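You operate a simulated robot arm through the tools that you are given. There is no shell and no other tool.

Carry out the task below with a simulated robot arm. There is one attempt and no reset: what you move stays moved.

JOB
Pack the 12 W and 5 W cartons in the wide box.
Fine: clamp the box first; fold both flaps shut.

Only the result counts: the job must be done as asked and must still hold three seconds after the hand-in. Knocking over, shifting, dropping, spilling or breaking anything else fails it. Flat cloth is picked up by pressing the open fingertips on it (5 to 10 N) and closing them slowly along it; thin cloth reads only 2 to 8 mm in the jaws.

ROBOT AND FRAMES
A 7-joint arm with a four-finger gripper, fixed in place. Base frame: the origin is at the foot of the arm, x ahead of it, y to its left, z up; the work surface is at about z = 0.8. Units: m, rad, N and s.
Its first joint turns from -1.204 to 3.002 rad. Payload 3.67 kg.
The tool frame sits at the grasp point between the pads (the TCP): z along the fingers, y along the line on which they close. The tips reach 0.028 m beyond it. Largest opening 0.112 m; the body of the gripper starts 0.073 m behind the TCP.
Orientation is that of the tool frame in the base frame, as a unit quaternion [x, y, z, w]. With the fingers straight down and closing along the base's y, the tool's x points along the base's -x, its y along +y and its z along -z.

CONTROLS
- The arm moves only by the tool nudge_tool. Its argument "motion" is a list that holds one entry, the list of rows, each a list of 7 numbers: the shift along the tool's x, y, z in m, then the turn, a rotation vector about the tool's x, y, z in rad, then the gripper command, from -1 (shut) to 1 (fully open), values between in proportion. In form: [[[tx, ty, tz, rx, ry, rz, jaw], ...]]. A call has 1 to 20 rows; each row shifts and turns the commanded pose from where the row before left it, along the tool's axes as they then stand. Each row takes 0.2 s and may step no farther than 0.05 m and 0.15 rad from the row before; otherwise, or with a gripper value out of range, the whole call is refused. Where a pose cannot be reached the arm comes as near as it can. A force on the tool above 40 N (or 10 N above the force at the start of the call, whichever is more), or a blocked arm, ends the call early, and 0.2 s more pass. The fingers move at their own pace and stop on an object; they squeeze with about 25 N. The grip force told is the motor's: it shows also when the fingers shut on nothing. Time passes only in rows, and 0.2 s behind the last, so rows that do not move let the fingers close. It gives the time, the measured TCP pose, the force on the tool (base axes), the opening and the grip force at its end, in the units of the frame above (readings bear some noise), with the torque about the TCP (base axes, N m) and any sound that the robot's microphone picked up.
- Cameras (640 x 400 px; columns grow to the right, rows downward): "scene" is fixed at [0.0481, -0.4983, 1.4456]; the picture's right is [0.11, -0.99, 0.00], its down [-0.57, -0.06, -0.82] and it looks along [0.81, 0.09, -0.58] (base axes); focal length 316 px, centre (320, 200). "wrist" rides on the gripper at [0.06, -0.018, -0.104] in the tool frame; the picture's right is [0.29, 0.96, 0.00], its down [-0.80, 0.24, -0.55] and it looks along [-0.53, 0.16, 0.83] (tool axes); focal length 234 px, centre (320, 200). There is no depth. A picture from a camera that has moved, and an enlarged one, comes with that camera's place and axes in the base frame and with its lens.
- grab_frame(camera): a new picture of that camera. No time passes.
- slide_trunk(by): slides the trunk up (or, below 0, down) by that many m; the arm rides with it, the base frame stays. It gives what a move gives, with no picture.
- zoom(camera, box): a new picture of the part [left, top, right, bottom] of that camera's present view, enlarged. No time passes.
- hand_in(): hands the job in; it is judged then, once.

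Places have to be worked out from the pictures, the camera data and where the tool is seen. Open the gripper and draw the arm clear of the work before you hand the job in, unless the task says otherwise.

The tools are called by a JSON object that holds its "method" and its "body". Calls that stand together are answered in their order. nudge_tool: Moves the arm, as the interface text tells. Its arguments: {"type":"object","properties":{"motion":{"type":"array"}},"required":["motion"]} The other tools are called the same way: slide_trunk (by) slides the trunk up or down; grab_frame (camera) takes a picture; zoom (camera, box) takes an enlarged picture of a part of a camera's view; hand_in () hands the job in.

At the start:

```text
clock: 0.0
tcp_pos: [0.7157, -0.5138, 1.1616]
orientation: [0.001, 1.0, 0.0, 0.0]
force: [1.5, 0.1, 0.3]
torque: [0.05, -0.01, 0.02]
finger_gap: 0.1117
finger_force: 0.0
trunk travel left (down, up): [-0.55, 0.29]
```

scene: 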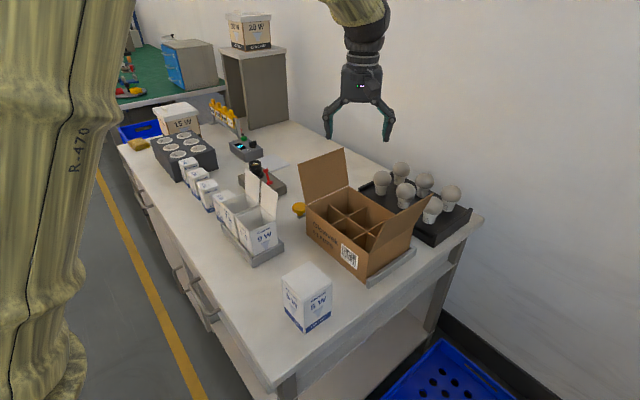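
wrist: 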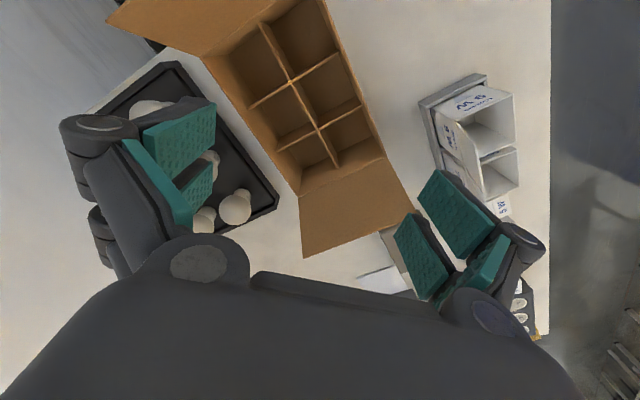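

The scene shows a brown wide box with dividers, a grey two-cell holder with a 9 W carton, a row of small cartons, and a 5 W carton at the front. I'll look closer at each area before moving.

{"method": "zoom", "body": {"camera": "scene", "box": [200, 140, 360, 280]}}

{"method": "zoom", "body": {"camera": "scene", "box": [280, 140, 480, 290]}}

{"method": "zoom", "body": {"camera": "scene", "box": [110, 90, 270, 220]}}

{"method": "zoom", "body": {"camera": "scene", "box": [220, 230, 380, 350]}}

{"method": "zoom", "body": {"camera": "scene", "box": [110, 0, 300, 120]}}

{"method": "zoom", "body": {"camera": "wrist", "box": [380, 50, 560, 340]}}

```text
2.86 times, centred on (280, 210) of scene
camera zoom: at [0.0481, -0.4983, 1.4456], right [0.11, -0.99, 0.0], down [-0.57, -0.06, -0.82], along [0.81, 0.09, -0.58], focal length 902 px, centre (434, 171)
```

zoom: 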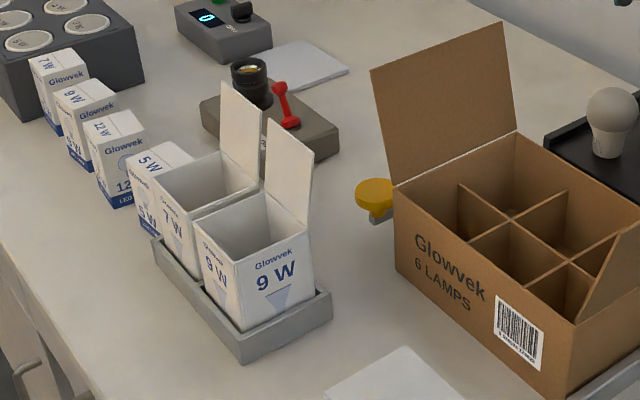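

```text
2.67 times, centred on (380, 215) of scene
camera zoom: at [0.0481, -0.4983, 1.4456], right [0.11, -0.99, 0.0], down [-0.57, -0.06, -0.82], along [0.81, 0.09, -0.58], focal length 841 px, centre (160, 160)
```

zoom: 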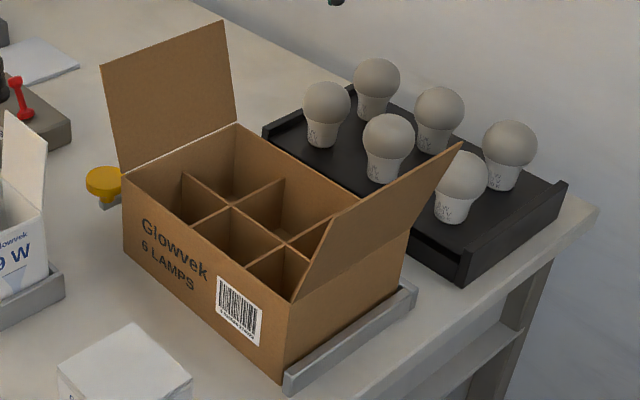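

```text
3.08 times, centred on (190, 155) of scene
camera zoom: at [0.0481, -0.4983, 1.4456], right [0.11, -0.99, 0.0], down [-0.57, -0.06, -0.82], along [0.81, 0.09, -0.58], focal length 971 px, centre (720, 338)
```

zoom: 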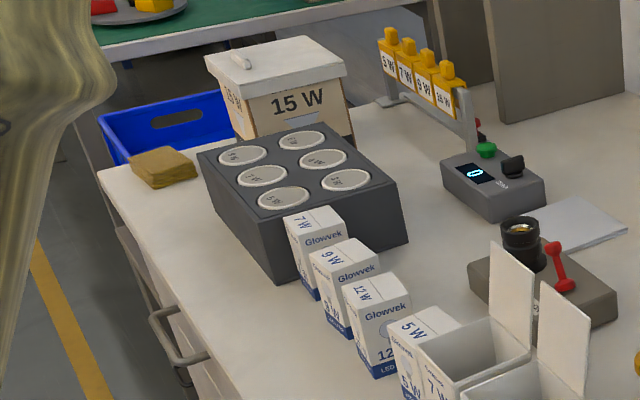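

```text
3.33 times, centred on (300, 290) of scene
camera zoom: at [0.0481, -0.4983, 1.4456], right [0.11, -0.99, 0.0], down [-0.57, -0.06, -0.82], along [0.81, 0.09, -0.58], focal length 1052 px, centre (387, -100)
```

zoom: 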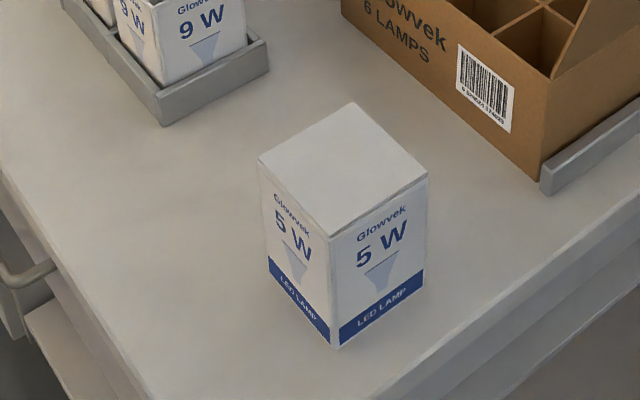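

```text
3.33 times, centred on (205, 60) of scene
camera zoom: at [0.0481, -0.4983, 1.4456], right [0.11, -0.99, 0.0], down [-0.57, -0.06, -0.82], along [0.81, 0.09, -0.58], focal length 1052 px, centre (703, 667)
```

zoom: 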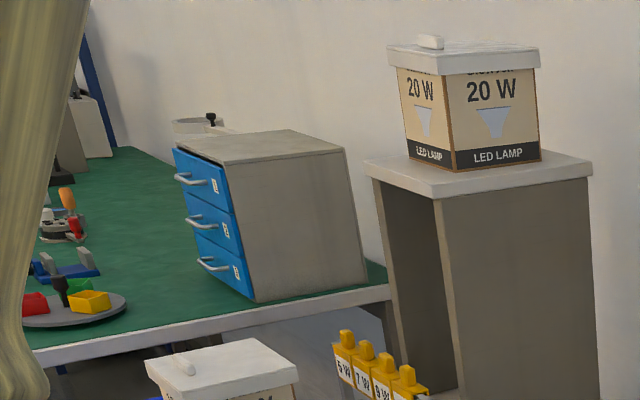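

```text
1.38 times, centred on (470, 195) of wrist
camera zoom: at [0.6555, -0.5309, 1.266], right [-0.29, 0.96, 0.0], down [0.8, 0.24, 0.55], along [0.53, 0.16, -0.83], focal length 323 px, centre (113, 207)
```

zoom: 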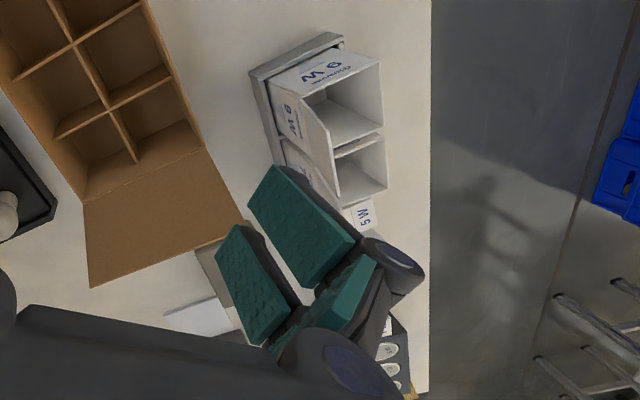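

The brown 6-cell box has two open flaps, with a yellow clamp-like part at its far-left side and a rail at its right end. There are two sizes of "5 W" carton, so I'll back up and raise the arm for a clear wrist view of the box and cells.

{"method": "nudge_tool", "body": {"motion": [[[0.042, 0, -0.02, 0, 0, 0, 1], [0.042, 0, -0.02, 0, 0, 0, 1], [0.042, 0, -0.02, 0, 0, 0, 1], [0.042, 0, -0.02, 0, 0, 0, 1], [0.042, 0, -0.02, 0, 0, 0, 1], [0.042, 0, -0.02, 0, 0, 0, 1], [0, 0, 0, 0, 0, 0, 1], [0, 0, 0, 0, 0, 0, 1]]]}}

{"method": "grab_frame", "body": {"camera": "wrist"}}

{"method": "grab_frame", "body": {"camera": "scene"}}

```text
clock: 1.8
tcp_pos: [0.4628, -0.512, 1.2835]
orientation: [0.0, 1.0, 0.001, 0.0]
force: [0.1, 0.1, 0.2]
torque: [-0.01, -0.03, 0.0]
finger_gap: 0.112
finger_force: 0.1
trunk travel left (down, up): [-0.55, 0.29]
```

```text
taken
camera wrist: at [0.4023, -0.5295, 1.388], right [-0.29, 0.96, 0.0], down [0.8, 0.24, 0.55], along [0.53, 0.16, -0.83], focal length 234 px, centre (320, 200)
```

wrist: 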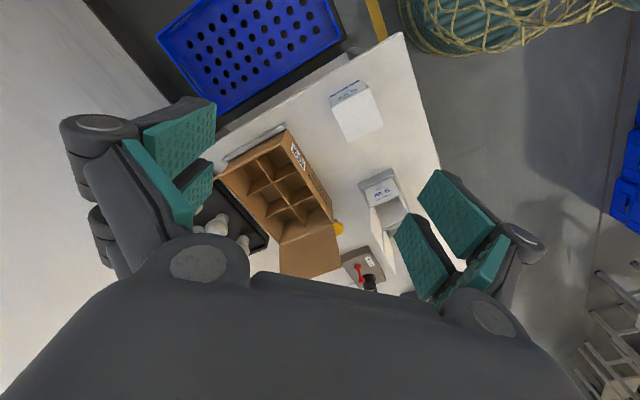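

```text
taken
```

scene: 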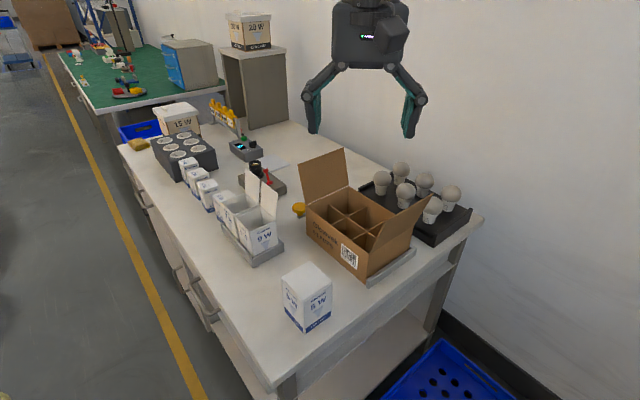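

The wrist camera is inverted (bottom of the picture is farther away). I'll zoom into the box and cartons to measure.

{"method": "zoom", "body": {"camera": "wrist", "box": [200, 110, 360, 290]}}

{"method": "zoom", "body": {"camera": "wrist", "box": [310, 60, 440, 290]}}

{"method": "zoom", "body": {"camera": "scene", "box": [280, 180, 340, 230]}}

{"method": "zoom", "body": {"camera": "scene", "box": [350, 220, 430, 300]}}

```text
2.22 times, centred on (280, 200) of wrist
camera zoom: at [0.4023, -0.5295, 1.388], right [-0.29, 0.96, 0.0], down [0.8, 0.24, 0.55], along [0.53, 0.16, -0.83], focal length 520 px, centre (409, 200)
```

zoom: 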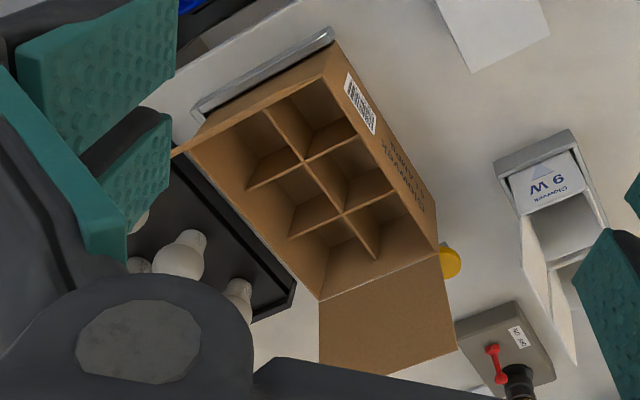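

```text
1.74 times, centred on (375, 175) of wrist
camera zoom: at [0.4023, -0.5295, 1.388], right [-0.29, 0.96, 0.0], down [0.8, 0.24, 0.55], along [0.53, 0.16, -0.83], focal length 407 px, centre (224, 244)
```

zoom: 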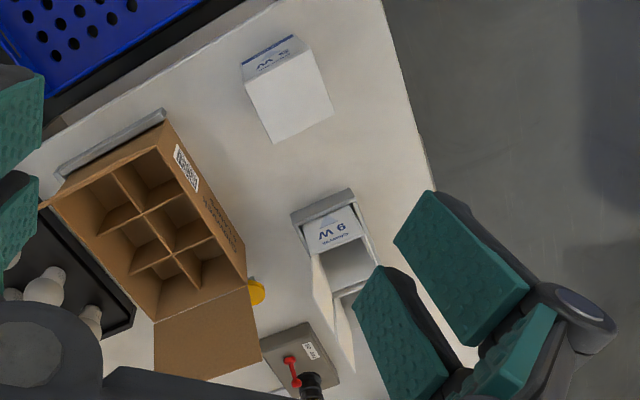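

```text
8.00 times, centred on (310, 205) of scene
camera zoom: at [0.0481, -0.4983, 1.4456], right [0.11, -0.99, 0.0], down [-0.57, -0.06, -0.82], along [0.81, 0.09, -0.58], focal length 2524 px, centre (400, 160)
```

zoom: 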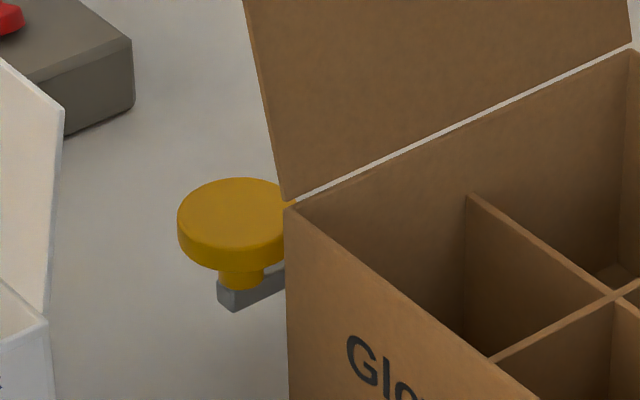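

```text
5.00 times, centred on (390, 260) of scene
camera zoom: at [0.0481, -0.4983, 1.4456], right [0.11, -0.99, 0.0], down [-0.57, -0.06, -0.82], along [0.81, 0.09, -0.58], focal length 1578 px, centre (-30, -100)
```

zoom: 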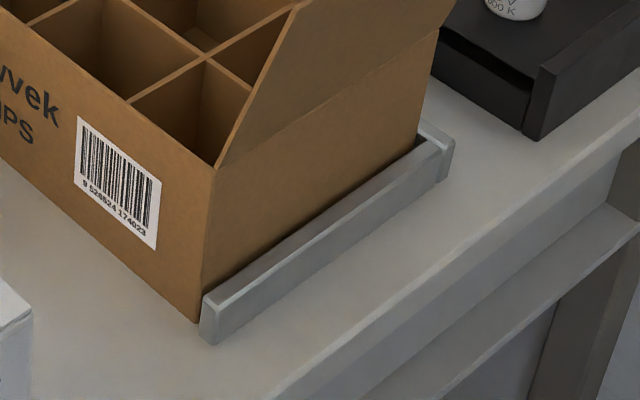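

Box corners come out at about (0.60,-0.56), (0.78,-0.38), (0.90,-0.50), (0.72,-0.68) with cells about 0.08 m, top around z = 0.905. Next I'll inspect the row of small cartons from above with the wrist camera.

{"method": "nudge_tool", "body": {"motion": [[[-0.0157, 0.0388, 0.0, 0, 0, 0, 1], [-0.0157, 0.0388, 0.0, 0, 0, 0, 1], [-0.0157, 0.0388, 0.0, 0, 0, 0, 1], [-0.0157, 0.0388, 0.0, 0, 0, 0, 1], [-0.0157, 0.0388, 0.0, 0, 0, 0, 1], [-0.0157, 0.0388, 0.02, 0, 0, 0, 1], [-0.0157, 0.0388, 0.02, 0, 0, 0, 1], [-0.0157, 0.0388, 0.02, 0, 0, 0, 1], [-0.0157, 0.0388, 0.02, 0, 0, 0, 1], [-0.0157, 0.0388, 0.02, 0, 0, 0, 1], [0, 0, 0, 0, 0, 0, 1]]]}}

{"method": "grab_frame", "body": {"camera": "wrist"}}

{"method": "grab_frame", "body": {"camera": "scene"}}

```text
clock: 4.2
tcp_pos: [0.642, -0.1539, 1.1768]
orientation: [0.007, 1.0, 0.02, -0.005]
force: [0.1, -0.2, 0.5]
torque: [0.01, -0.01, 0.02]
finger_gap: 0.1119
finger_force: 0.0
out of reach, approached as far as the arm can: row 4, 5, 6
trunk travel left (down, up): [-0.55, 0.29]
```

```text
taken
camera wrist: at [0.5833, -0.1747, 1.2808], right [-0.27, 0.96, 0.04], down [0.81, 0.21, 0.56], along [0.53, 0.18, -0.83], focal length 234 px, centre (320, 200)
```

wrist: 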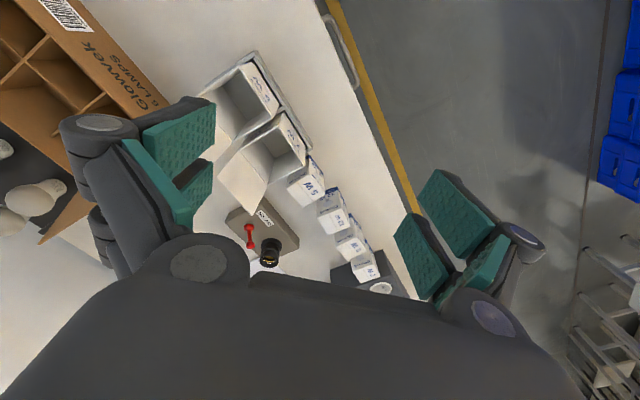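

```text
taken
```

scene: 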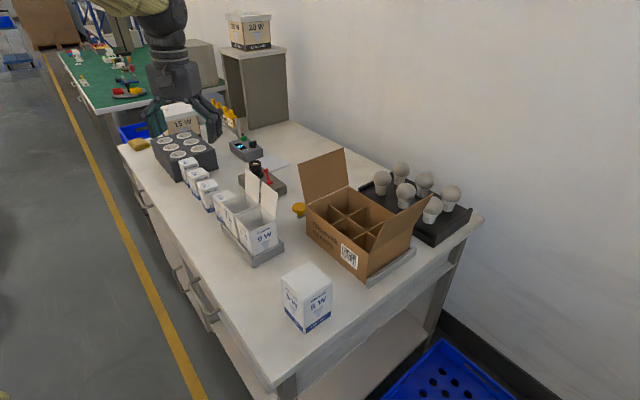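

{"method": "zoom", "body": {"camera": "wrist", "box": [280, 150, 410, 300]}}

{"method": "zoom", "body": {"camera": "wrist", "box": [190, 40, 350, 240]}}

{"method": "zoom", "body": {"camera": "scene", "box": [170, 140, 250, 220]}}

```text
2.67 times, centred on (345, 225) of wrist
camera zoom: at [0.5833, -0.1747, 1.2808], right [-0.27, 0.96, 0.04], down [0.81, 0.21, 0.56], along [0.53, 0.18, -0.83], focal length 624 px, centre (253, 133)
```

zoom: 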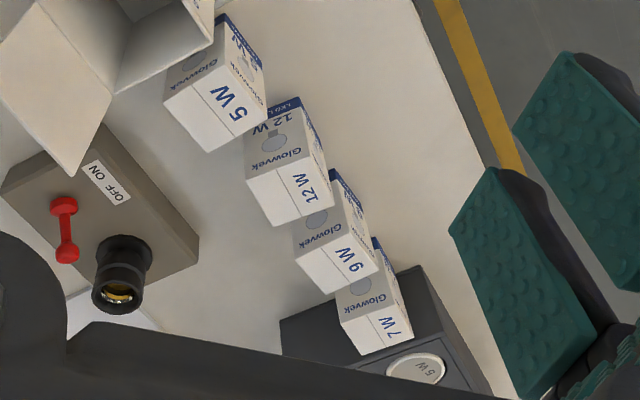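

```text
2.00 times, centred on (270, 140) of wrist
camera zoom: at [0.5833, -0.1747, 1.2808], right [-0.27, 0.96, 0.04], down [0.81, 0.21, 0.56], along [0.53, 0.18, -0.83], focal length 468 px, centre (420, 320)
```

zoom: 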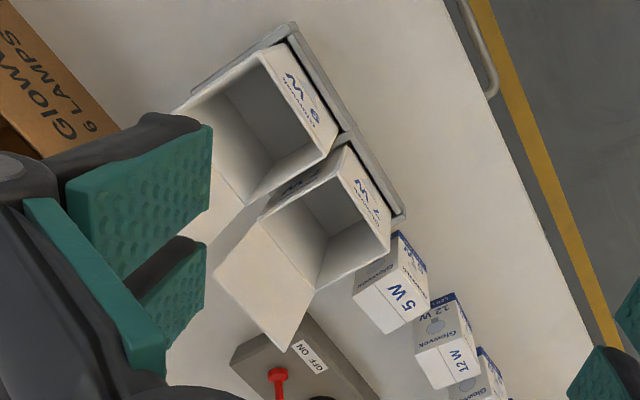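

```text
5.00 times, centred on (210, 180) of scene
camera zoom: at [0.0481, -0.4983, 1.4456], right [0.11, -0.99, 0.0], down [-0.57, -0.06, -0.82], along [0.81, 0.09, -0.58], focal length 1578 px, centre (870, 300)
```

zoom: 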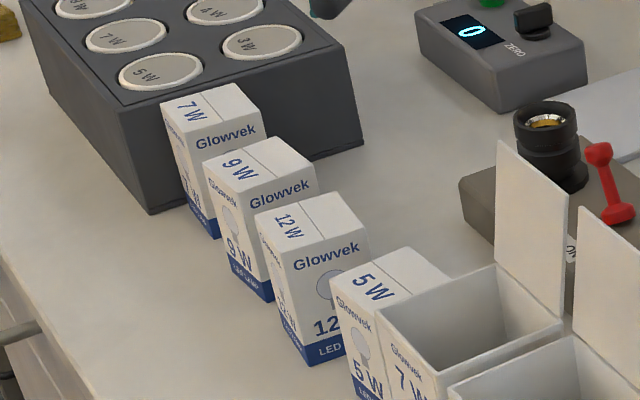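

The row (small cartons with a bulb icon: 5 W, 12 W, 9 W, 7 W) is about 0.055 m square; the separate front "5 W" is larger with a reflector icon. Now I'll look closely at the yellow knob at about (0.81,-0.35,0.87) to learn how the clamp works.

{"method": "nudge_tool", "body": {"motion": [[[0, -0.04, 0, 0, 0, 0, 1], [0, -0.04, 0, 0, 0, 0, 1], [0, -0.04, 0, 0, 0, 0, 1], [0, -0.04, 0.0, 0, 0, 0, 1], [0, -0.04, 0.02, 0, 0, 0, 1], [0, -0.04, 0.02, 0, 0, 0, 1], [-0.015, 0, 0.02, 0, 0, 0, 1], [0, 0, 0, 0, 0, 0, 1]]]}}

{"method": "grab_frame", "body": {"camera": "wrist"}}

{"method": "grab_frame", "body": {"camera": "scene"}}

```text
clock: 6.0
tcp_pos: [0.656, -0.3825, 1.1181]
orientation: [0.001, 1.0, 0.0, 0.001]
force: [0.4, -0.2, 0.2]
torque: [0.03, -0.07, 0.0]
finger_gap: 0.1121
finger_force: 0.0
trunk travel left (down, up): [-0.55, 0.29]
```

```text
taken
camera wrist: at [0.596, -0.3998, 1.2227], right [-0.29, 0.96, 0.0], down [0.8, 0.24, 0.56], along [0.53, 0.16, -0.83], focal length 234 px, centre (320, 200)
```

wrist: 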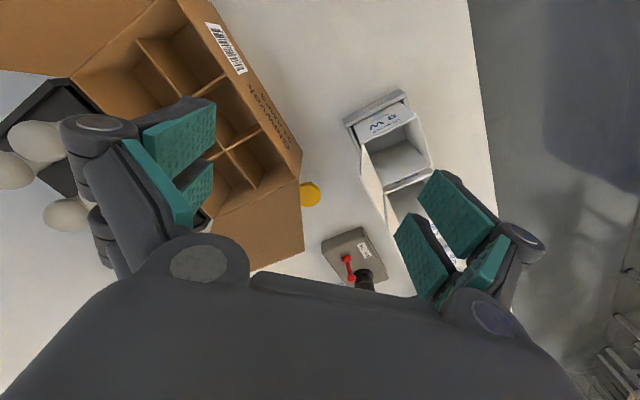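

```text
taken
```

scene: 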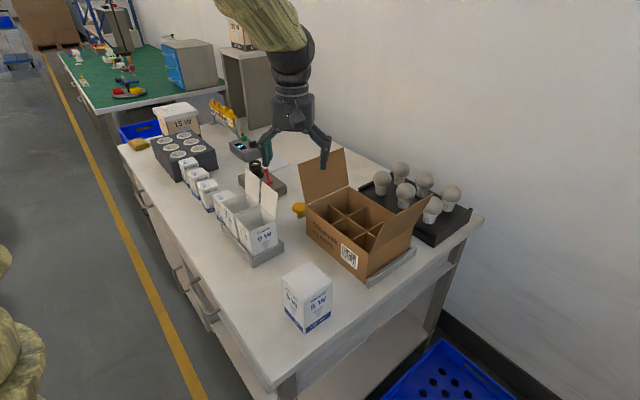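

I need a side view of the clamp, so I'll move to about (0.76,-0.20,1.11) and yaw the tool 90° so the camera looks toward -y.

{"method": "nudge_tool", "body": {"motion": [[[-0.025, 0.045, 0, 0, 0, 0, 1], [-0.025, 0.045, 0, 0, 0, 0, 1], [-0.025, 0.045, 0, 0, 0, 0, 1], [-0.025, 0.045, 0.0, 0, 0, 0, 1], [0, 0, 0, 0, 0, 0.15, 1], [0, 0, 0, 0, 0, 0.15, 1], [0, 0, 0, 0, 0, 0.15, 1], [0, 0, 0, 0, 0, 0.15, 1], [0, 0, 0, 0, 0, 0.15, 1], [0, 0, 0, 0, 0, 0.15, 1], [0, 0, 0, 0, 0, 0.15, 1], [0, 0, 0, 0, 0, 0.15, 1], [0, 0, 0, 0, 0, 0.15, 1], [0, 0, 0, 0, 0, 0.15, 1], [0, 0, 0, 0, 0, 0.07, 1], [0, 0, 0, 0, 0, 0, 1]]]}}

{"method": "grab_frame", "body": {"camera": "wrist"}}

{"method": "zoom", "body": {"camera": "wrist", "box": [240, 100, 400, 260]}}

```text
refused: row 1 steps farther than a row can; nothing moved
```

```text
taken
camera wrist: at [0.596, -0.3998, 1.2227], right [-0.29, 0.96, 0.0], down [0.8, 0.24, 0.56], along [0.53, 0.16, -0.83], focal length 234 px, centre (320, 200)
```

wrist: 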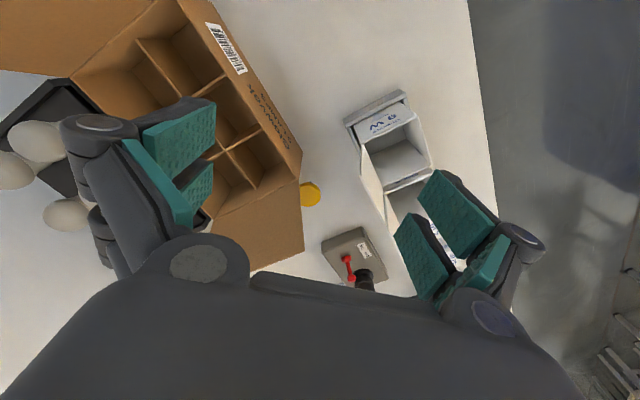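

```text
2.50 times, centred on (320, 180) of wrist
camera zoom: at [0.596, -0.3998, 1.2227], right [-0.29, 0.96, 0.0], down [0.8, 0.24, 0.56], along [0.53, 0.16, -0.83], focal length 585 px, centre (320, 250)
```

zoom: 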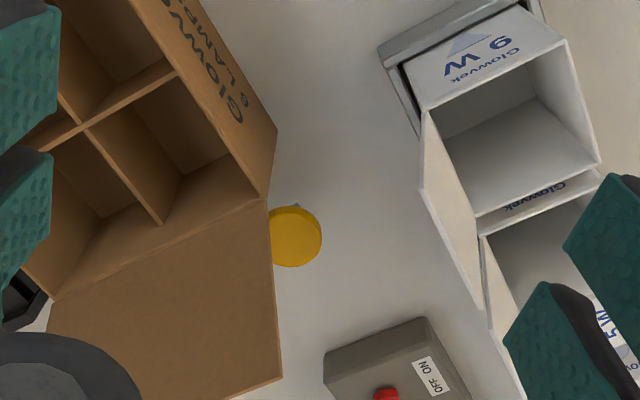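

The step was slightly too long (0.051 m); I repeat the move with shorter steps.

{"method": "nudge_tool", "body": {"motion": [[[-0.02, 0.036, 0, 0, 0, 0, 1], [-0.02, 0.036, 0, 0, 0, 0, 1], [-0.02, 0.036, 0, 0, 0, 0, 1], [-0.02, 0.036, 0.0, 0, 0, 0, 1], [-0.02, 0.036, 0.0, 0, 0, 0, 1], [0, 0, 0, 0, 0, 0.15, 1], [0, 0, 0, 0, 0, 0.15, 1], [0, 0, 0, 0, 0, 0.15, 1], [0, 0, 0, 0, 0, 0.15, 1], [0, 0, 0, 0, 0, 0.15, 1], [0, 0, 0, 0, 0, 0.15, 1], [0, 0, 0, 0, 0, 0.15, 1], [0, 0, 0, 0, 0, 0.15, 1], [0, 0, 0, 0, 0, 0.15, 1], [0, 0, 0, 0, 0, 0.15, 1], [0, 0, 0, 0, 0, 0.07, 1], [0, 0, 0, 0, 0, 0, 1]]]}}

{"method": "grab_frame", "body": {"camera": "wrist"}}

{"method": "zoom", "body": {"camera": "wrist", "box": [240, 100, 400, 260]}}

```text
clock: 9.6
tcp_pos: [0.757, -0.2027, 1.1204]
orientation: [0.708, 0.707, 0.003, -0.002]
force: [-0.1, -0.3, -0.9]
torque: [-0.02, -0.01, 0.03]
finger_gap: 0.1119
finger_force: 0.0
trunk travel left (down, up): [-0.55, 0.29]
```

```text
taken
camera wrist: at [0.739, -0.1432, 1.2241], right [0.96, 0.29, 0.0], down [0.24, -0.8, 0.55], along [0.16, -0.53, -0.84], focal length 234 px, centre (320, 200)
```

wrist: 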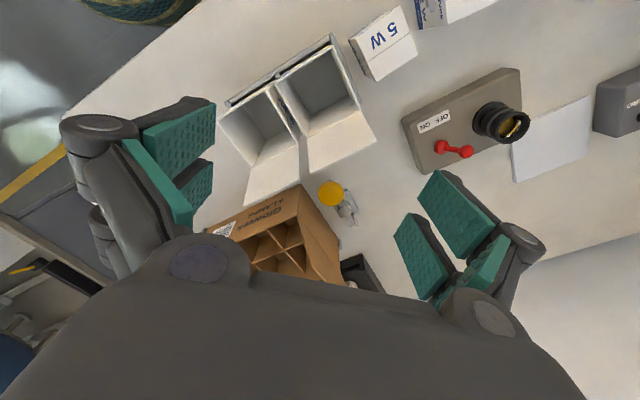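

```text
2.50 times, centred on (320, 180) of wrist
camera zoom: at [0.739, -0.1432, 1.2241], right [0.96, 0.29, 0.0], down [0.24, -0.8, 0.55], along [0.16, -0.53, -0.84], focal length 585 px, centre (320, 250)
```

zoom: 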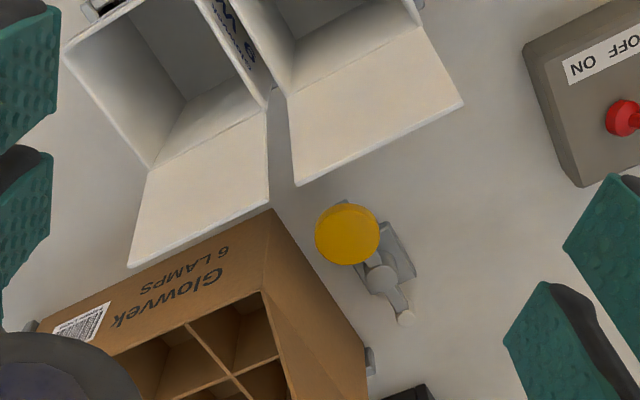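

The clamp seems to be a lever with the yellow knob on one end, a post in a grey base, and a nub at the far end. I'll zoom in tighter before deciding how it actuates.

{"method": "zoom", "body": {"camera": "wrist", "box": [310, 170, 360, 230]}}

{"method": "zoom", "body": {"camera": "scene", "box": [285, 190, 325, 225]}}

```text
6.67 times, centred on (335, 200) of wrist
camera zoom: at [0.739, -0.1432, 1.2241], right [0.96, 0.29, 0.0], down [0.24, -0.8, 0.55], along [0.16, -0.53, -0.84], focal length 1561 px, centre (220, 200)
```

zoom: 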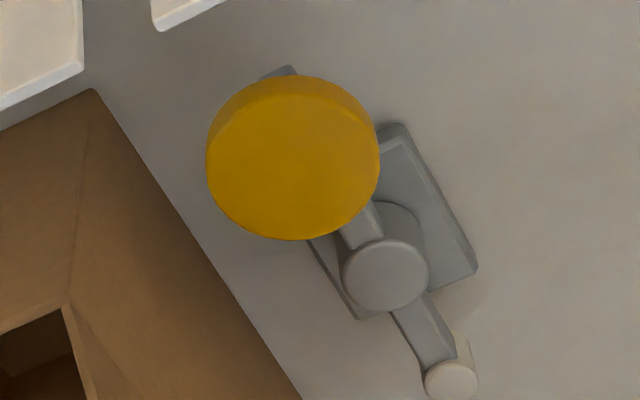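

```text
11.43 times, centred on (305, 208) of scene
camera zoom: at [0.0481, -0.4983, 1.4456], right [0.11, -0.99, 0.0], down [-0.57, -0.06, -0.82], along [0.81, 0.09, -0.58], focal length 3606 px, centre (491, 114)
```

zoom: 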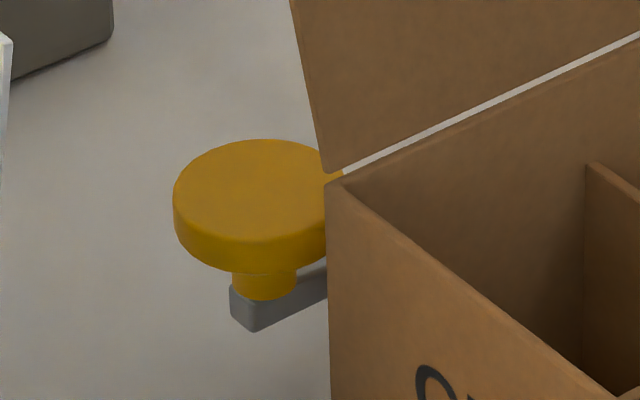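

The mechanism is a pivoting lever: knob at about (0.822,-0.350,0.866), pivot post at (0.865,-0.390), rubber nub on the other end. Swinging the knob outward (away from the box wall) should bring the nub onto the wall. I'll rotate the tool a further 45° so the fingers close parallel to the wall, and move above the knob.

{"method": "nudge_tool", "body": {"motion": [[[0, 0, 0, 0, 0, 0.15, 0.25], [0, 0, 0, 0, 0, 0.15, 0.25], [0, 0, 0, 0, 0, 0.15, 0.25], [0, 0, 0, 0, 0, 0.15, 0.25], [0, 0, 0, 0, 0, 0.15, 0.25], [0, 0, 0, 0, 0, 0.035, 0.25], [-0.013, 0.0375, 0, 0, 0, 0, 0.25], [-0.013, 0.0375, 0, 0, 0, 0, 0.25], [-0.013, 0.0375, 0, 0, 0, 0, 0.25], [-0.013, 0.0375, 0, 0, 0, 0, 0.25], [0, 0, 0, 0, -0.12, 0, 0.25], [0, 0, 0, 0, 0, 0, 0.25]]]}}

{"method": "grab_frame", "body": {"camera": "wrist"}}

{"method": "grab_frame", "body": {"camera": "scene"}}

```text
clock: 12.2
tcp_pos: [0.8265, -0.3472, 1.1183]
orientation: [0.922, 0.382, -0.057, 0.022]
force: [0.1, -0.7, -0.5]
torque: [0.06, -0.01, -0.02]
finger_gap: 0.0698
finger_force: 0.1
trunk travel left (down, up): [-0.55, 0.29]
```

```text
taken
camera wrist: at [0.8641, -0.2832, 1.2142], right [0.88, -0.47, -0.04], down [-0.34, -0.68, 0.65], along [-0.33, -0.56, -0.76], focal length 234 px, centre (320, 200)
```

wrist: 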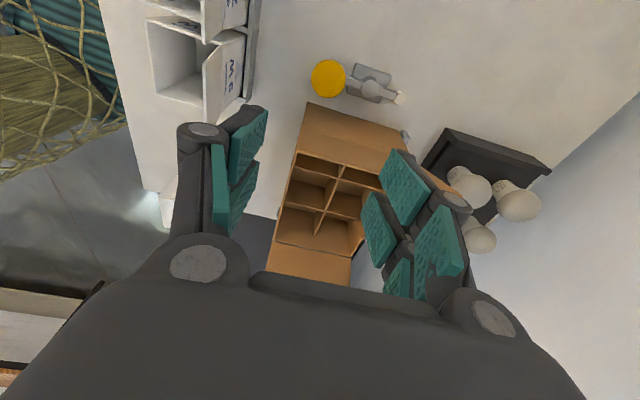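

```text
taken
```

scene: 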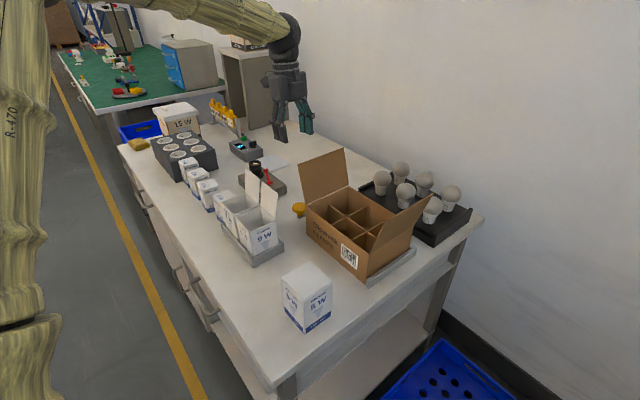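

Orientation reached. I'll zoom in here to refine the knob, post, wall and flap positions from this viewpoint.

{"method": "zoom", "body": {"camera": "wrist", "box": [280, 40, 430, 150]}}

```text
3.64 times, centred on (355, 95) of wrist
camera zoom: at [0.8641, -0.2832, 1.2142], right [0.88, -0.47, -0.04], down [-0.34, -0.68, 0.65], along [-0.33, -0.56, -0.76], focal length 852 px, centre (193, 582)
```

zoom: 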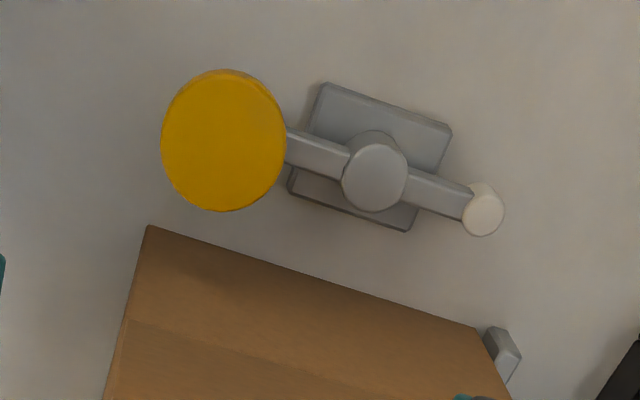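

From this view: knob about (0.824,-0.352), post (0.868,-0.394), wall line from (0.770,-0.385), leaving about 6 cm between wall and lever. The flap leans over only about 4 cm, so I descend over the knob, stopping with tips above it to check.

{"method": "nudge_tool", "body": {"motion": [[[0.0048, 0, 0.0397, 0, 0, 0, 0.25], [0.0048, 0, 0.0397, 0, 0, 0, 0.25], [0.0048, 0, 0.0397, 0, 0, 0, 0.25], [0.0048, 0, 0.0397, 0, 0, 0, 0.25], [0.003, 0, 0.025, 0, 0, 0, 0.25], [0, 0, 0, 0, 0, 0, 0.25]]]}}

{"method": "grab_frame", "body": {"camera": "wrist"}}

{"method": "zoom", "body": {"camera": "scene", "box": [240, 110, 400, 230]}}

```text
clock: 13.7
tcp_pos: [0.83, -0.3428, 0.9382]
orientation: [0.921, 0.384, -0.05, 0.028]
force: [5.7, 3.1, 21.0]
torque: [-0.67, 1.14, 0.04]
finger_gap: 0.07
finger_force: 0.1
trunk travel left (down, up): [-0.55, 0.29]
stopped in row 6: the force on the tool passed its limit at 58 N (the readings are from after the stop); the commanded pose is now the measured one
```

```text
taken
camera wrist: at [0.8657, -0.2791, 1.0353], right [0.88, -0.47, -0.02], down [-0.35, -0.68, 0.64], along [-0.32, -0.56, -0.76], focal length 234 px, centre (320, 200)
```

wrist: 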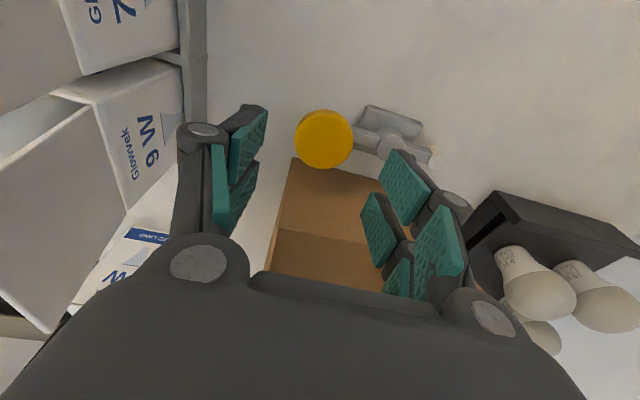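

```text
3.33 times, centred on (320, 170) of scene
camera zoom: at [0.0481, -0.4983, 1.4456], right [0.11, -0.99, 0.0], down [-0.57, -0.06, -0.82], along [0.81, 0.09, -0.58], focal length 1052 px, centre (320, 300)
```

zoom: 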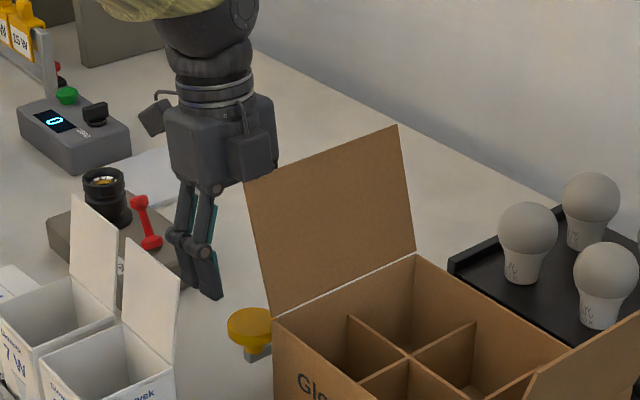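

At z = 0.938 the force rose: the gripper's palm is resting on the top of the leaning flap. I'll lift, tilt the tool so the palm leans outward (away from the flap), and re-approach.

{"method": "nudge_tool", "body": {"motion": [[[-0.0045, 0, -0.0397, 0, 0, 0, 0.25], [0, 0, -0.02, 0, 0, 0, 0.25], [0, 0, 0, 0, -0.15, 0, 0.25], [0, 0, 0, 0, -0.15, 0, 0.25], [0, 0, 0, 0, 0, 0, 0.25]]]}}

{"method": "grab_frame", "body": {"camera": "wrist"}}

{"method": "zoom", "body": {"camera": "scene", "box": [240, 100, 480, 300]}}

```text
clock: 14.8
tcp_pos: [0.8302, -0.3427, 0.9951]
orientation: [0.904, 0.375, -0.189, 0.081]
force: [-0.7, 0.3, 0.4]
torque: [0.0, -0.04, 0.02]
finger_gap: 0.0702
finger_force: 0.0
trunk travel left (down, up): [-0.55, 0.29]
```

```text
taken
camera wrist: at [0.8847, -0.2611, 1.066], right [0.87, -0.49, -0.11], down [-0.19, -0.52, 0.83], along [-0.46, -0.7, -0.54], focal length 234 px, centre (320, 200)
```

wrist: 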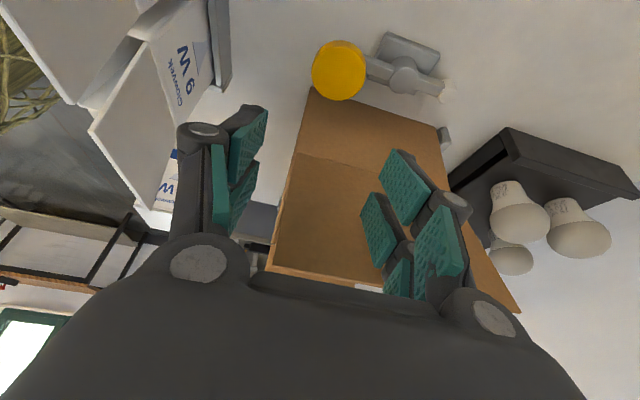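

```text
2.00 times, centred on (360, 200) of scene
camera zoom: at [0.0481, -0.4983, 1.4456], right [0.11, -0.99, 0.0], down [-0.57, -0.06, -0.82], along [0.81, 0.09, -0.58], focal length 631 px, centre (240, 200)
```

zoom: 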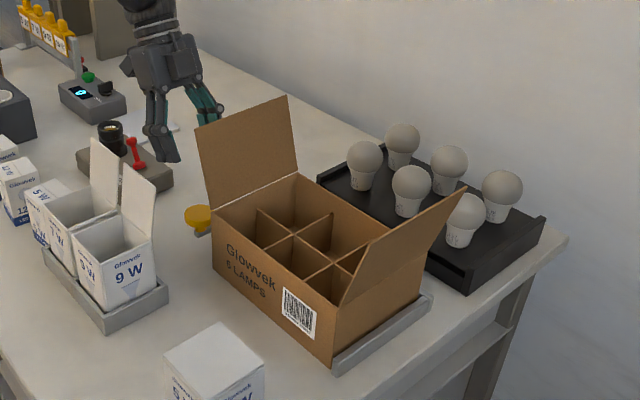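

The knob lies at about (0.826,-0.351); with the palm now tilted 0.41 rad outward it should clear the flap. I descend vertically around the knob.

{"method": "nudge_tool", "body": {"motion": [[[0.0121, 0.003, 0.0275, 0, 0, 0, 0.25], [0.0121, 0, 0.0275, 0, 0, 0, 0.25], [0.0121, 0, 0.0275, 0, 0, 0, 0.25], [0.006, 0, 0.0137, 0, 0, 0, 0.25], [0, 0, 0, 0, 0, 0, 0.25]]]}}

{"method": "grab_frame", "body": {"camera": "wrist"}}

{"method": "zoom", "body": {"camera": "scene", "box": [240, 110, 360, 230]}}

```text
clock: 16.1
tcp_pos: [0.8317, -0.3456, 0.8903]
orientation: [0.903, 0.376, -0.19, 0.082]
force: [0.1, -0.6, -0.5]
torque: [-0.01, -0.01, -0.02]
finger_gap: 0.0701
finger_force: 0.0
trunk travel left (down, up): [-0.55, 0.29]
```

```text
taken
camera wrist: at [0.8868, -0.264, 0.9614], right [0.87, -0.49, -0.11], down [-0.19, -0.52, 0.83], along [-0.46, -0.7, -0.55], focal length 234 px, centre (320, 200)
```

wrist: 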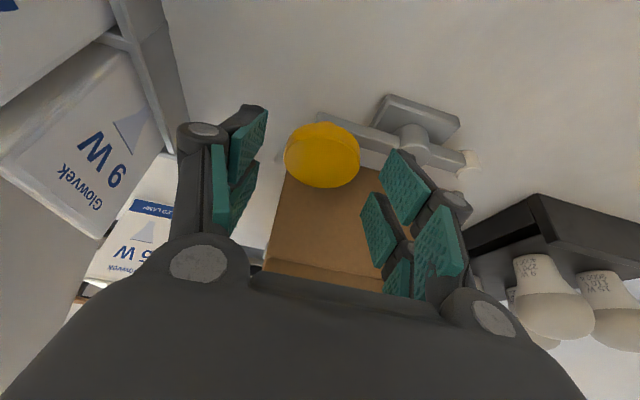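

```text
3.33 times, centred on (300, 170) of scene
camera zoom: at [0.0481, -0.4983, 1.4456], right [0.11, -0.99, 0.0], down [-0.57, -0.06, -0.82], along [0.81, 0.09, -0.58], focal length 1052 px, centre (387, 300)
```

zoom: 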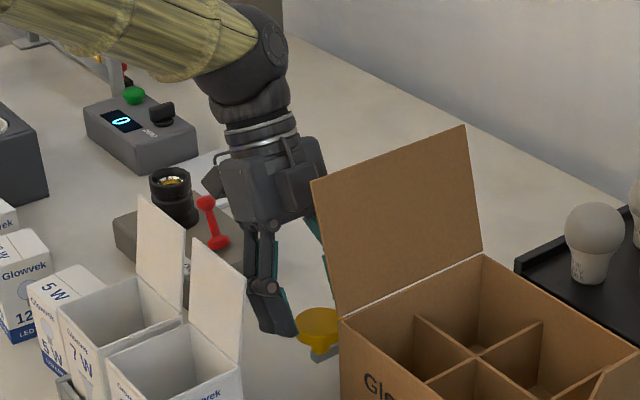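

Triangulating the last two views, the knob top is about z = 0.856 at (0.826,-0.352), slightly lower than thought. I go down 2 cm more and close on it.

{"method": "nudge_tool", "body": {"motion": [[[0.0116, 0.0005, 0.0195, 0, 0, 0, 0.25], [0, 0, 0, 0, 0, 0, 0.25]]]}}

{"method": "grab_frame", "body": {"camera": "wrist"}}

{"method": "zoom", "body": {"camera": "scene", "box": [270, 160, 350, 230]}}

```text
clock: 16.6
tcp_pos: [0.8341, -0.3441, 0.8683]
orientation: [0.904, 0.374, -0.189, 0.082]
force: [0.3, -0.5, 0.2]
torque: [0.0, 0.0, 0.01]
finger_gap: 0.0698
finger_force: 0.1
trunk travel left (down, up): [-0.55, 0.29]
```

```text
taken
camera wrist: at [0.8891, -0.2614, 0.9398], right [0.87, -0.49, -0.11], down [-0.19, -0.52, 0.83], along [-0.46, -0.7, -0.55], focal length 234 px, centre (320, 200)
```

wrist: 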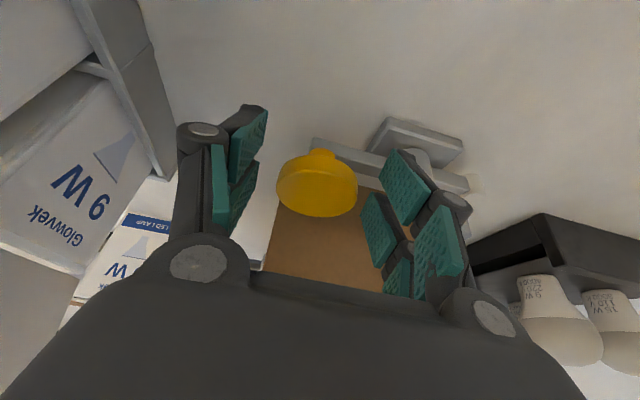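

```text
5.71 times, centred on (310, 195) of scene
camera zoom: at [0.0481, -0.4983, 1.4456], right [0.11, -0.99, 0.0], down [-0.57, -0.06, -0.82], along [0.81, 0.09, -0.58], focal length 1803 px, centre (377, 229)
```

zoom: 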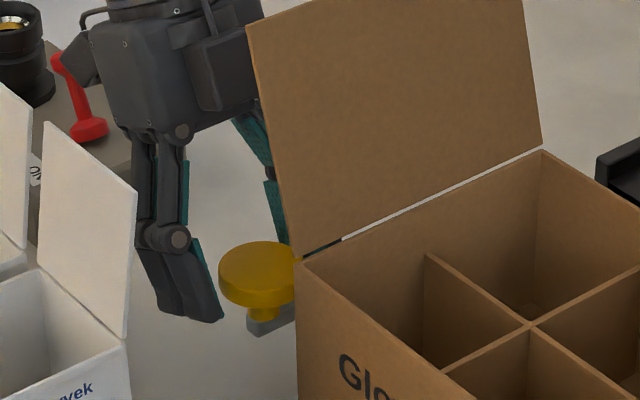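

The knob is between the pads at disc height. I close the gripper on it.

{"method": "nudge_tool", "body": {"motion": [[[0, 0, 0, 0, 0, 0, -0.1], [0, 0, 0, 0, 0, 0, -0.3], [0, 0, 0, 0, 0, 0, -0.6], [0, 0, 0, 0, 0, 0, -1], [0, 0, 0, 0, 0, 0, -1]]]}}

{"method": "grab_frame", "body": {"camera": "wrist"}}

```text
clock: 17.9
tcp_pos: [0.8359, -0.3439, 0.8681]
orientation: [0.904, 0.375, -0.189, 0.082]
force: [8.1, -5.3, 3.1]
torque: [-0.03, -0.28, 0.25]
finger_gap: 0.0468
finger_force: 45.1
trunk travel left (down, up): [-0.55, 0.29]
```

```text
taken
camera wrist: at [0.8901, -0.2619, 0.9392], right [0.87, -0.49, -0.11], down [-0.19, -0.52, 0.83], along [-0.46, -0.7, -0.55], focal length 234 px, centre (320, 200)
```

wrist: 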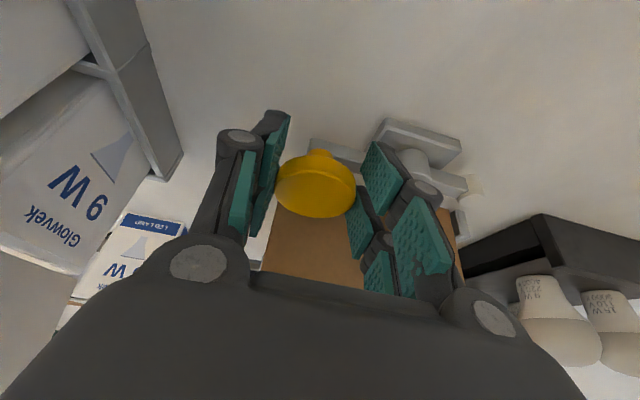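

The knob is held (gap 47 mm). I now swing it outward along an arc about the post, yawing the tool with the lever and easing the tilt; first 30° as a test.

{"method": "nudge_tool", "body": {"motion": [[[0.00646, 0.003, -0.00309, 0.0522, 0.0342, 0.12, -1], [0.00658, 0.00136, -0.00284, 0.048, 0.0342, 0.1218, -1], [0.00667, 0.00129, -0.00261, 0.0439, 0.0342, 0.1233, -1], [0.00675, 0.0012, -0.00234, 0.0396, 0.0342, 0.1248, -1], [0, 0, 0, 0, 0, 0, -1]]]}}

{"method": "grab_frame", "body": {"camera": "wrist"}}

{"method": "zoom", "body": {"camera": "scene", "box": [240, 110, 480, 290]}}

```text
clock: 19.1
tcp_pos: [0.8624, -0.3364, 0.8681]
orientation: [0.982, 0.129, -0.136, 0.018]
force: [4.1, -21.3, 9.1]
torque: [-0.1, 0.04, 0.05]
finger_gap: 0.0465
finger_force: 45.3
trunk travel left (down, up): [-0.55, 0.29]
```

```text
taken
camera wrist: at [0.9402, -0.2958, 0.9522], right [0.52, -0.85, -0.08], down [-0.53, -0.39, 0.75], along [-0.67, -0.35, -0.66], focal length 234 px, centre (320, 200)
```

wrist: 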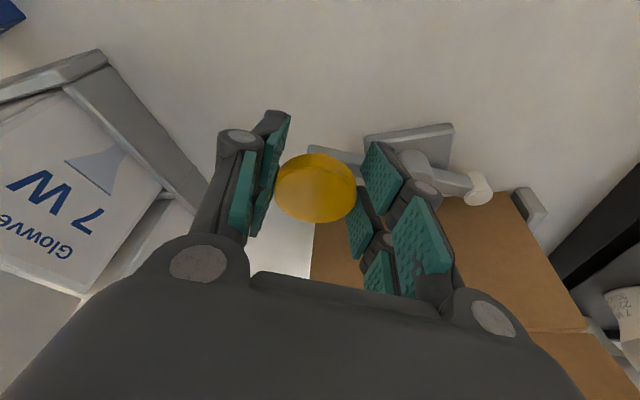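

```text
2.22 times, centred on (360, 200) of scene
camera zoom: at [0.0481, -0.4983, 1.4456], right [0.11, -0.99, 0.0], down [-0.57, -0.06, -0.82], along [0.81, 0.09, -0.58], focal length 701 px, centre (231, 200)
```

zoom: 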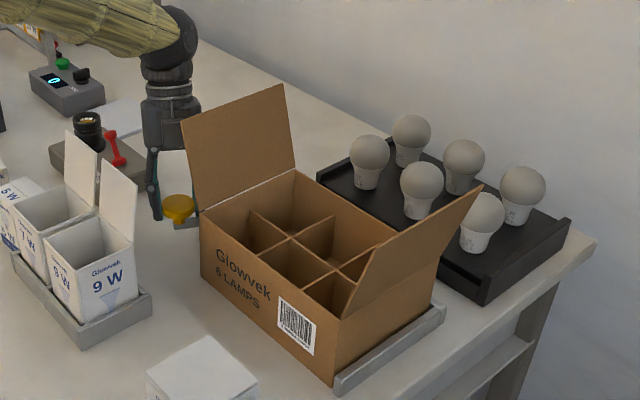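

The lever turned about 30° with little tangential resistance, only a ~20 N radial pull toward the post (my radius was a few mm too long). I correct by 3.5 mm toward the post and continue another 30°.

{"method": "nudge_tool", "body": {"motion": [[[0, 0.0035, 0, 0, 0, 0, -1], [0.0066, 0.00108, -0.00205, 0.0353, 0.0342, 0.126, -1], [0.00667, 0.001, -0.0018, 0.031, 0.0342, 0.1272, -1], [0.00673, 0.00092, -0.00155, 0.0267, 0.0342, 0.1282, -1], [0.0068, 0.00083, -0.0013, 0.0223, 0.0342, 0.129, -1], [0, 0, 0, 0, 0, 0, -1]]]}}

{"method": "grab_frame", "body": {"camera": "wrist"}}

{"method": "zoom", "body": {"camera": "scene", "box": [240, 110, 480, 290]}}

```text
clock: 20.4
tcp_pos: [0.8908, -0.3389, 0.8677]
orientation: [0.989, -0.129, -0.071, -0.013]
force: [-2.3, -8.7, -3.0]
torque: [-0.01, 0.42, 0.02]
finger_gap: 0.0465
finger_force: 45.3
trunk travel left (down, up): [-0.55, 0.29]
```

```text
taken
camera wrist: at [0.9666, -0.3412, 0.9625], right [0.03, -1.0, -0.05], down [-0.75, -0.05, 0.66], along [-0.66, 0.02, -0.75], focal length 234 px, centre (320, 200)
```

wrist: 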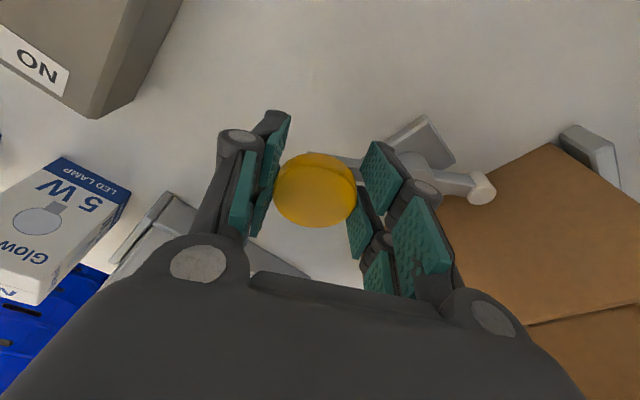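

```text
2.22 times, centred on (360, 200) of scene
camera zoom: at [0.0481, -0.4983, 1.4456], right [0.11, -0.99, 0.0], down [-0.57, -0.06, -0.82], along [0.81, 0.09, -0.58], focal length 701 px, centre (231, 200)
```

zoom: 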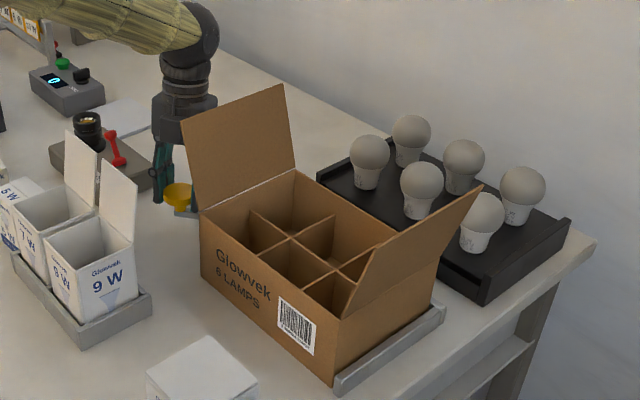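

Now about 60°, with the nub nearing the wall. I continue toward 90° in smaller steps and watch the force.

{"method": "nudge_tool", "body": {"motion": [[[0.00685, 0.0018, -0.00103, 0.0178, 0.0342, 0.1297, -1], [0.00687, 0.00067, -0.0008, 0.0134, 0.0342, 0.1302, -1], [0, 0, 0, 0, 0, 0, -1]]]}}

{"method": "grab_frame", "body": {"camera": "wrist"}}

```text
clock: 21.2
tcp_pos: [0.9024, -0.3456, 0.8688]
orientation: [0.966, -0.257, -0.035, -0.015]
force: [-2.4, -3.8, -0.6]
torque: [0.39, -0.42, 0.02]
finger_gap: 0.0464
finger_force: 45.0
trunk travel left (down, up): [-0.55, 0.29]
```

```text
taken
camera wrist: at [0.9709, -0.364, 0.9678], right [-0.23, -0.97, -0.03], down [-0.78, 0.16, 0.61], along [-0.59, 0.16, -0.79], focal length 234 px, centre (320, 200)
```

wrist: 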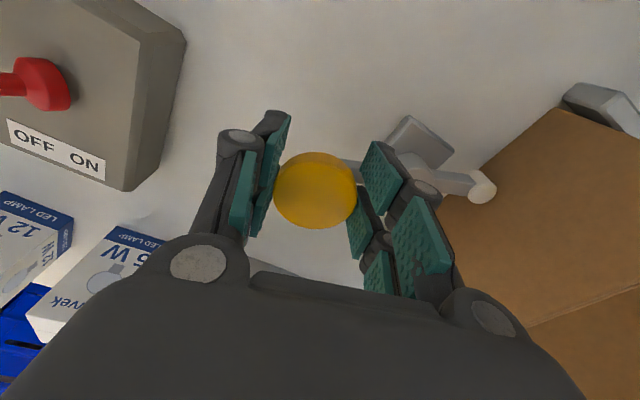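

The nub is very near the wall; I zoom to check contact.

{"method": "zoom", "body": {"camera": "wrist", "box": [370, 90, 640, 260]}}

{"method": "nudge_tool", "body": {"motion": [[[0.0069, 0.0006, -0.0005, 0.0089, 0.0342, 0.1306, -1], [0, 0, 0, 0, 0, 0, -1]]]}}

{"method": "zoom", "body": {"camera": "wrist", "box": [370, 90, 640, 260]}}

```text
2.35 times, centred on (505, 175) of wrist
camera zoom: at [0.9709, -0.364, 0.9678], right [-0.23, -0.97, -0.03], down [-0.78, 0.16, 0.61], along [-0.59, 0.16, -0.79], focal length 551 px, centre (-115, 259)
```

zoom: 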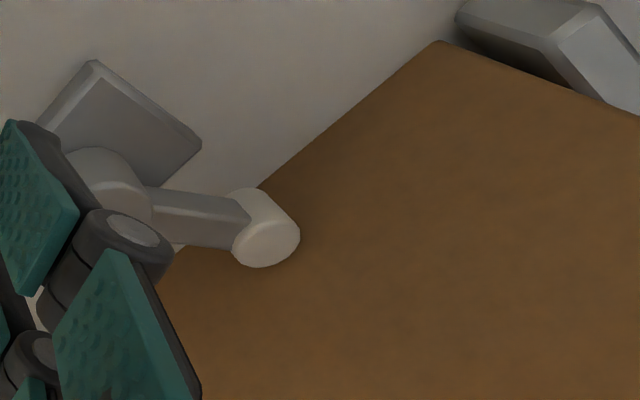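

```text
clock: 21.7
tcp_pos: [0.904, -0.3449, 0.8628]
orientation: [0.95, -0.31, -0.032, -0.026]
force: [-11.9, -5.5, -2.2]
torque: [-0.44, -0.03, -0.47]
finger_gap: 0.0461
finger_force: 45.0
trunk travel left (down, up): [-0.55, 0.29]
stopped in row 2: the force on the tool passed its limit at 78 N (the readings are from after the stop); the commanded pose is now the measured one
```

```text
2.35 times, centred on (505, 175) of wrist
camera zoom: at [0.9667, -0.3729, 0.9623], right [-0.33, -0.94, -0.05], down [-0.76, 0.24, 0.61], along [-0.56, 0.24, -0.79], focal length 551 px, centre (-115, 259)
```

zoom: 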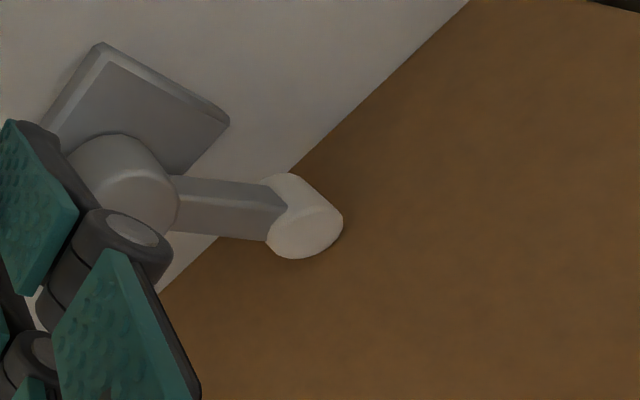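

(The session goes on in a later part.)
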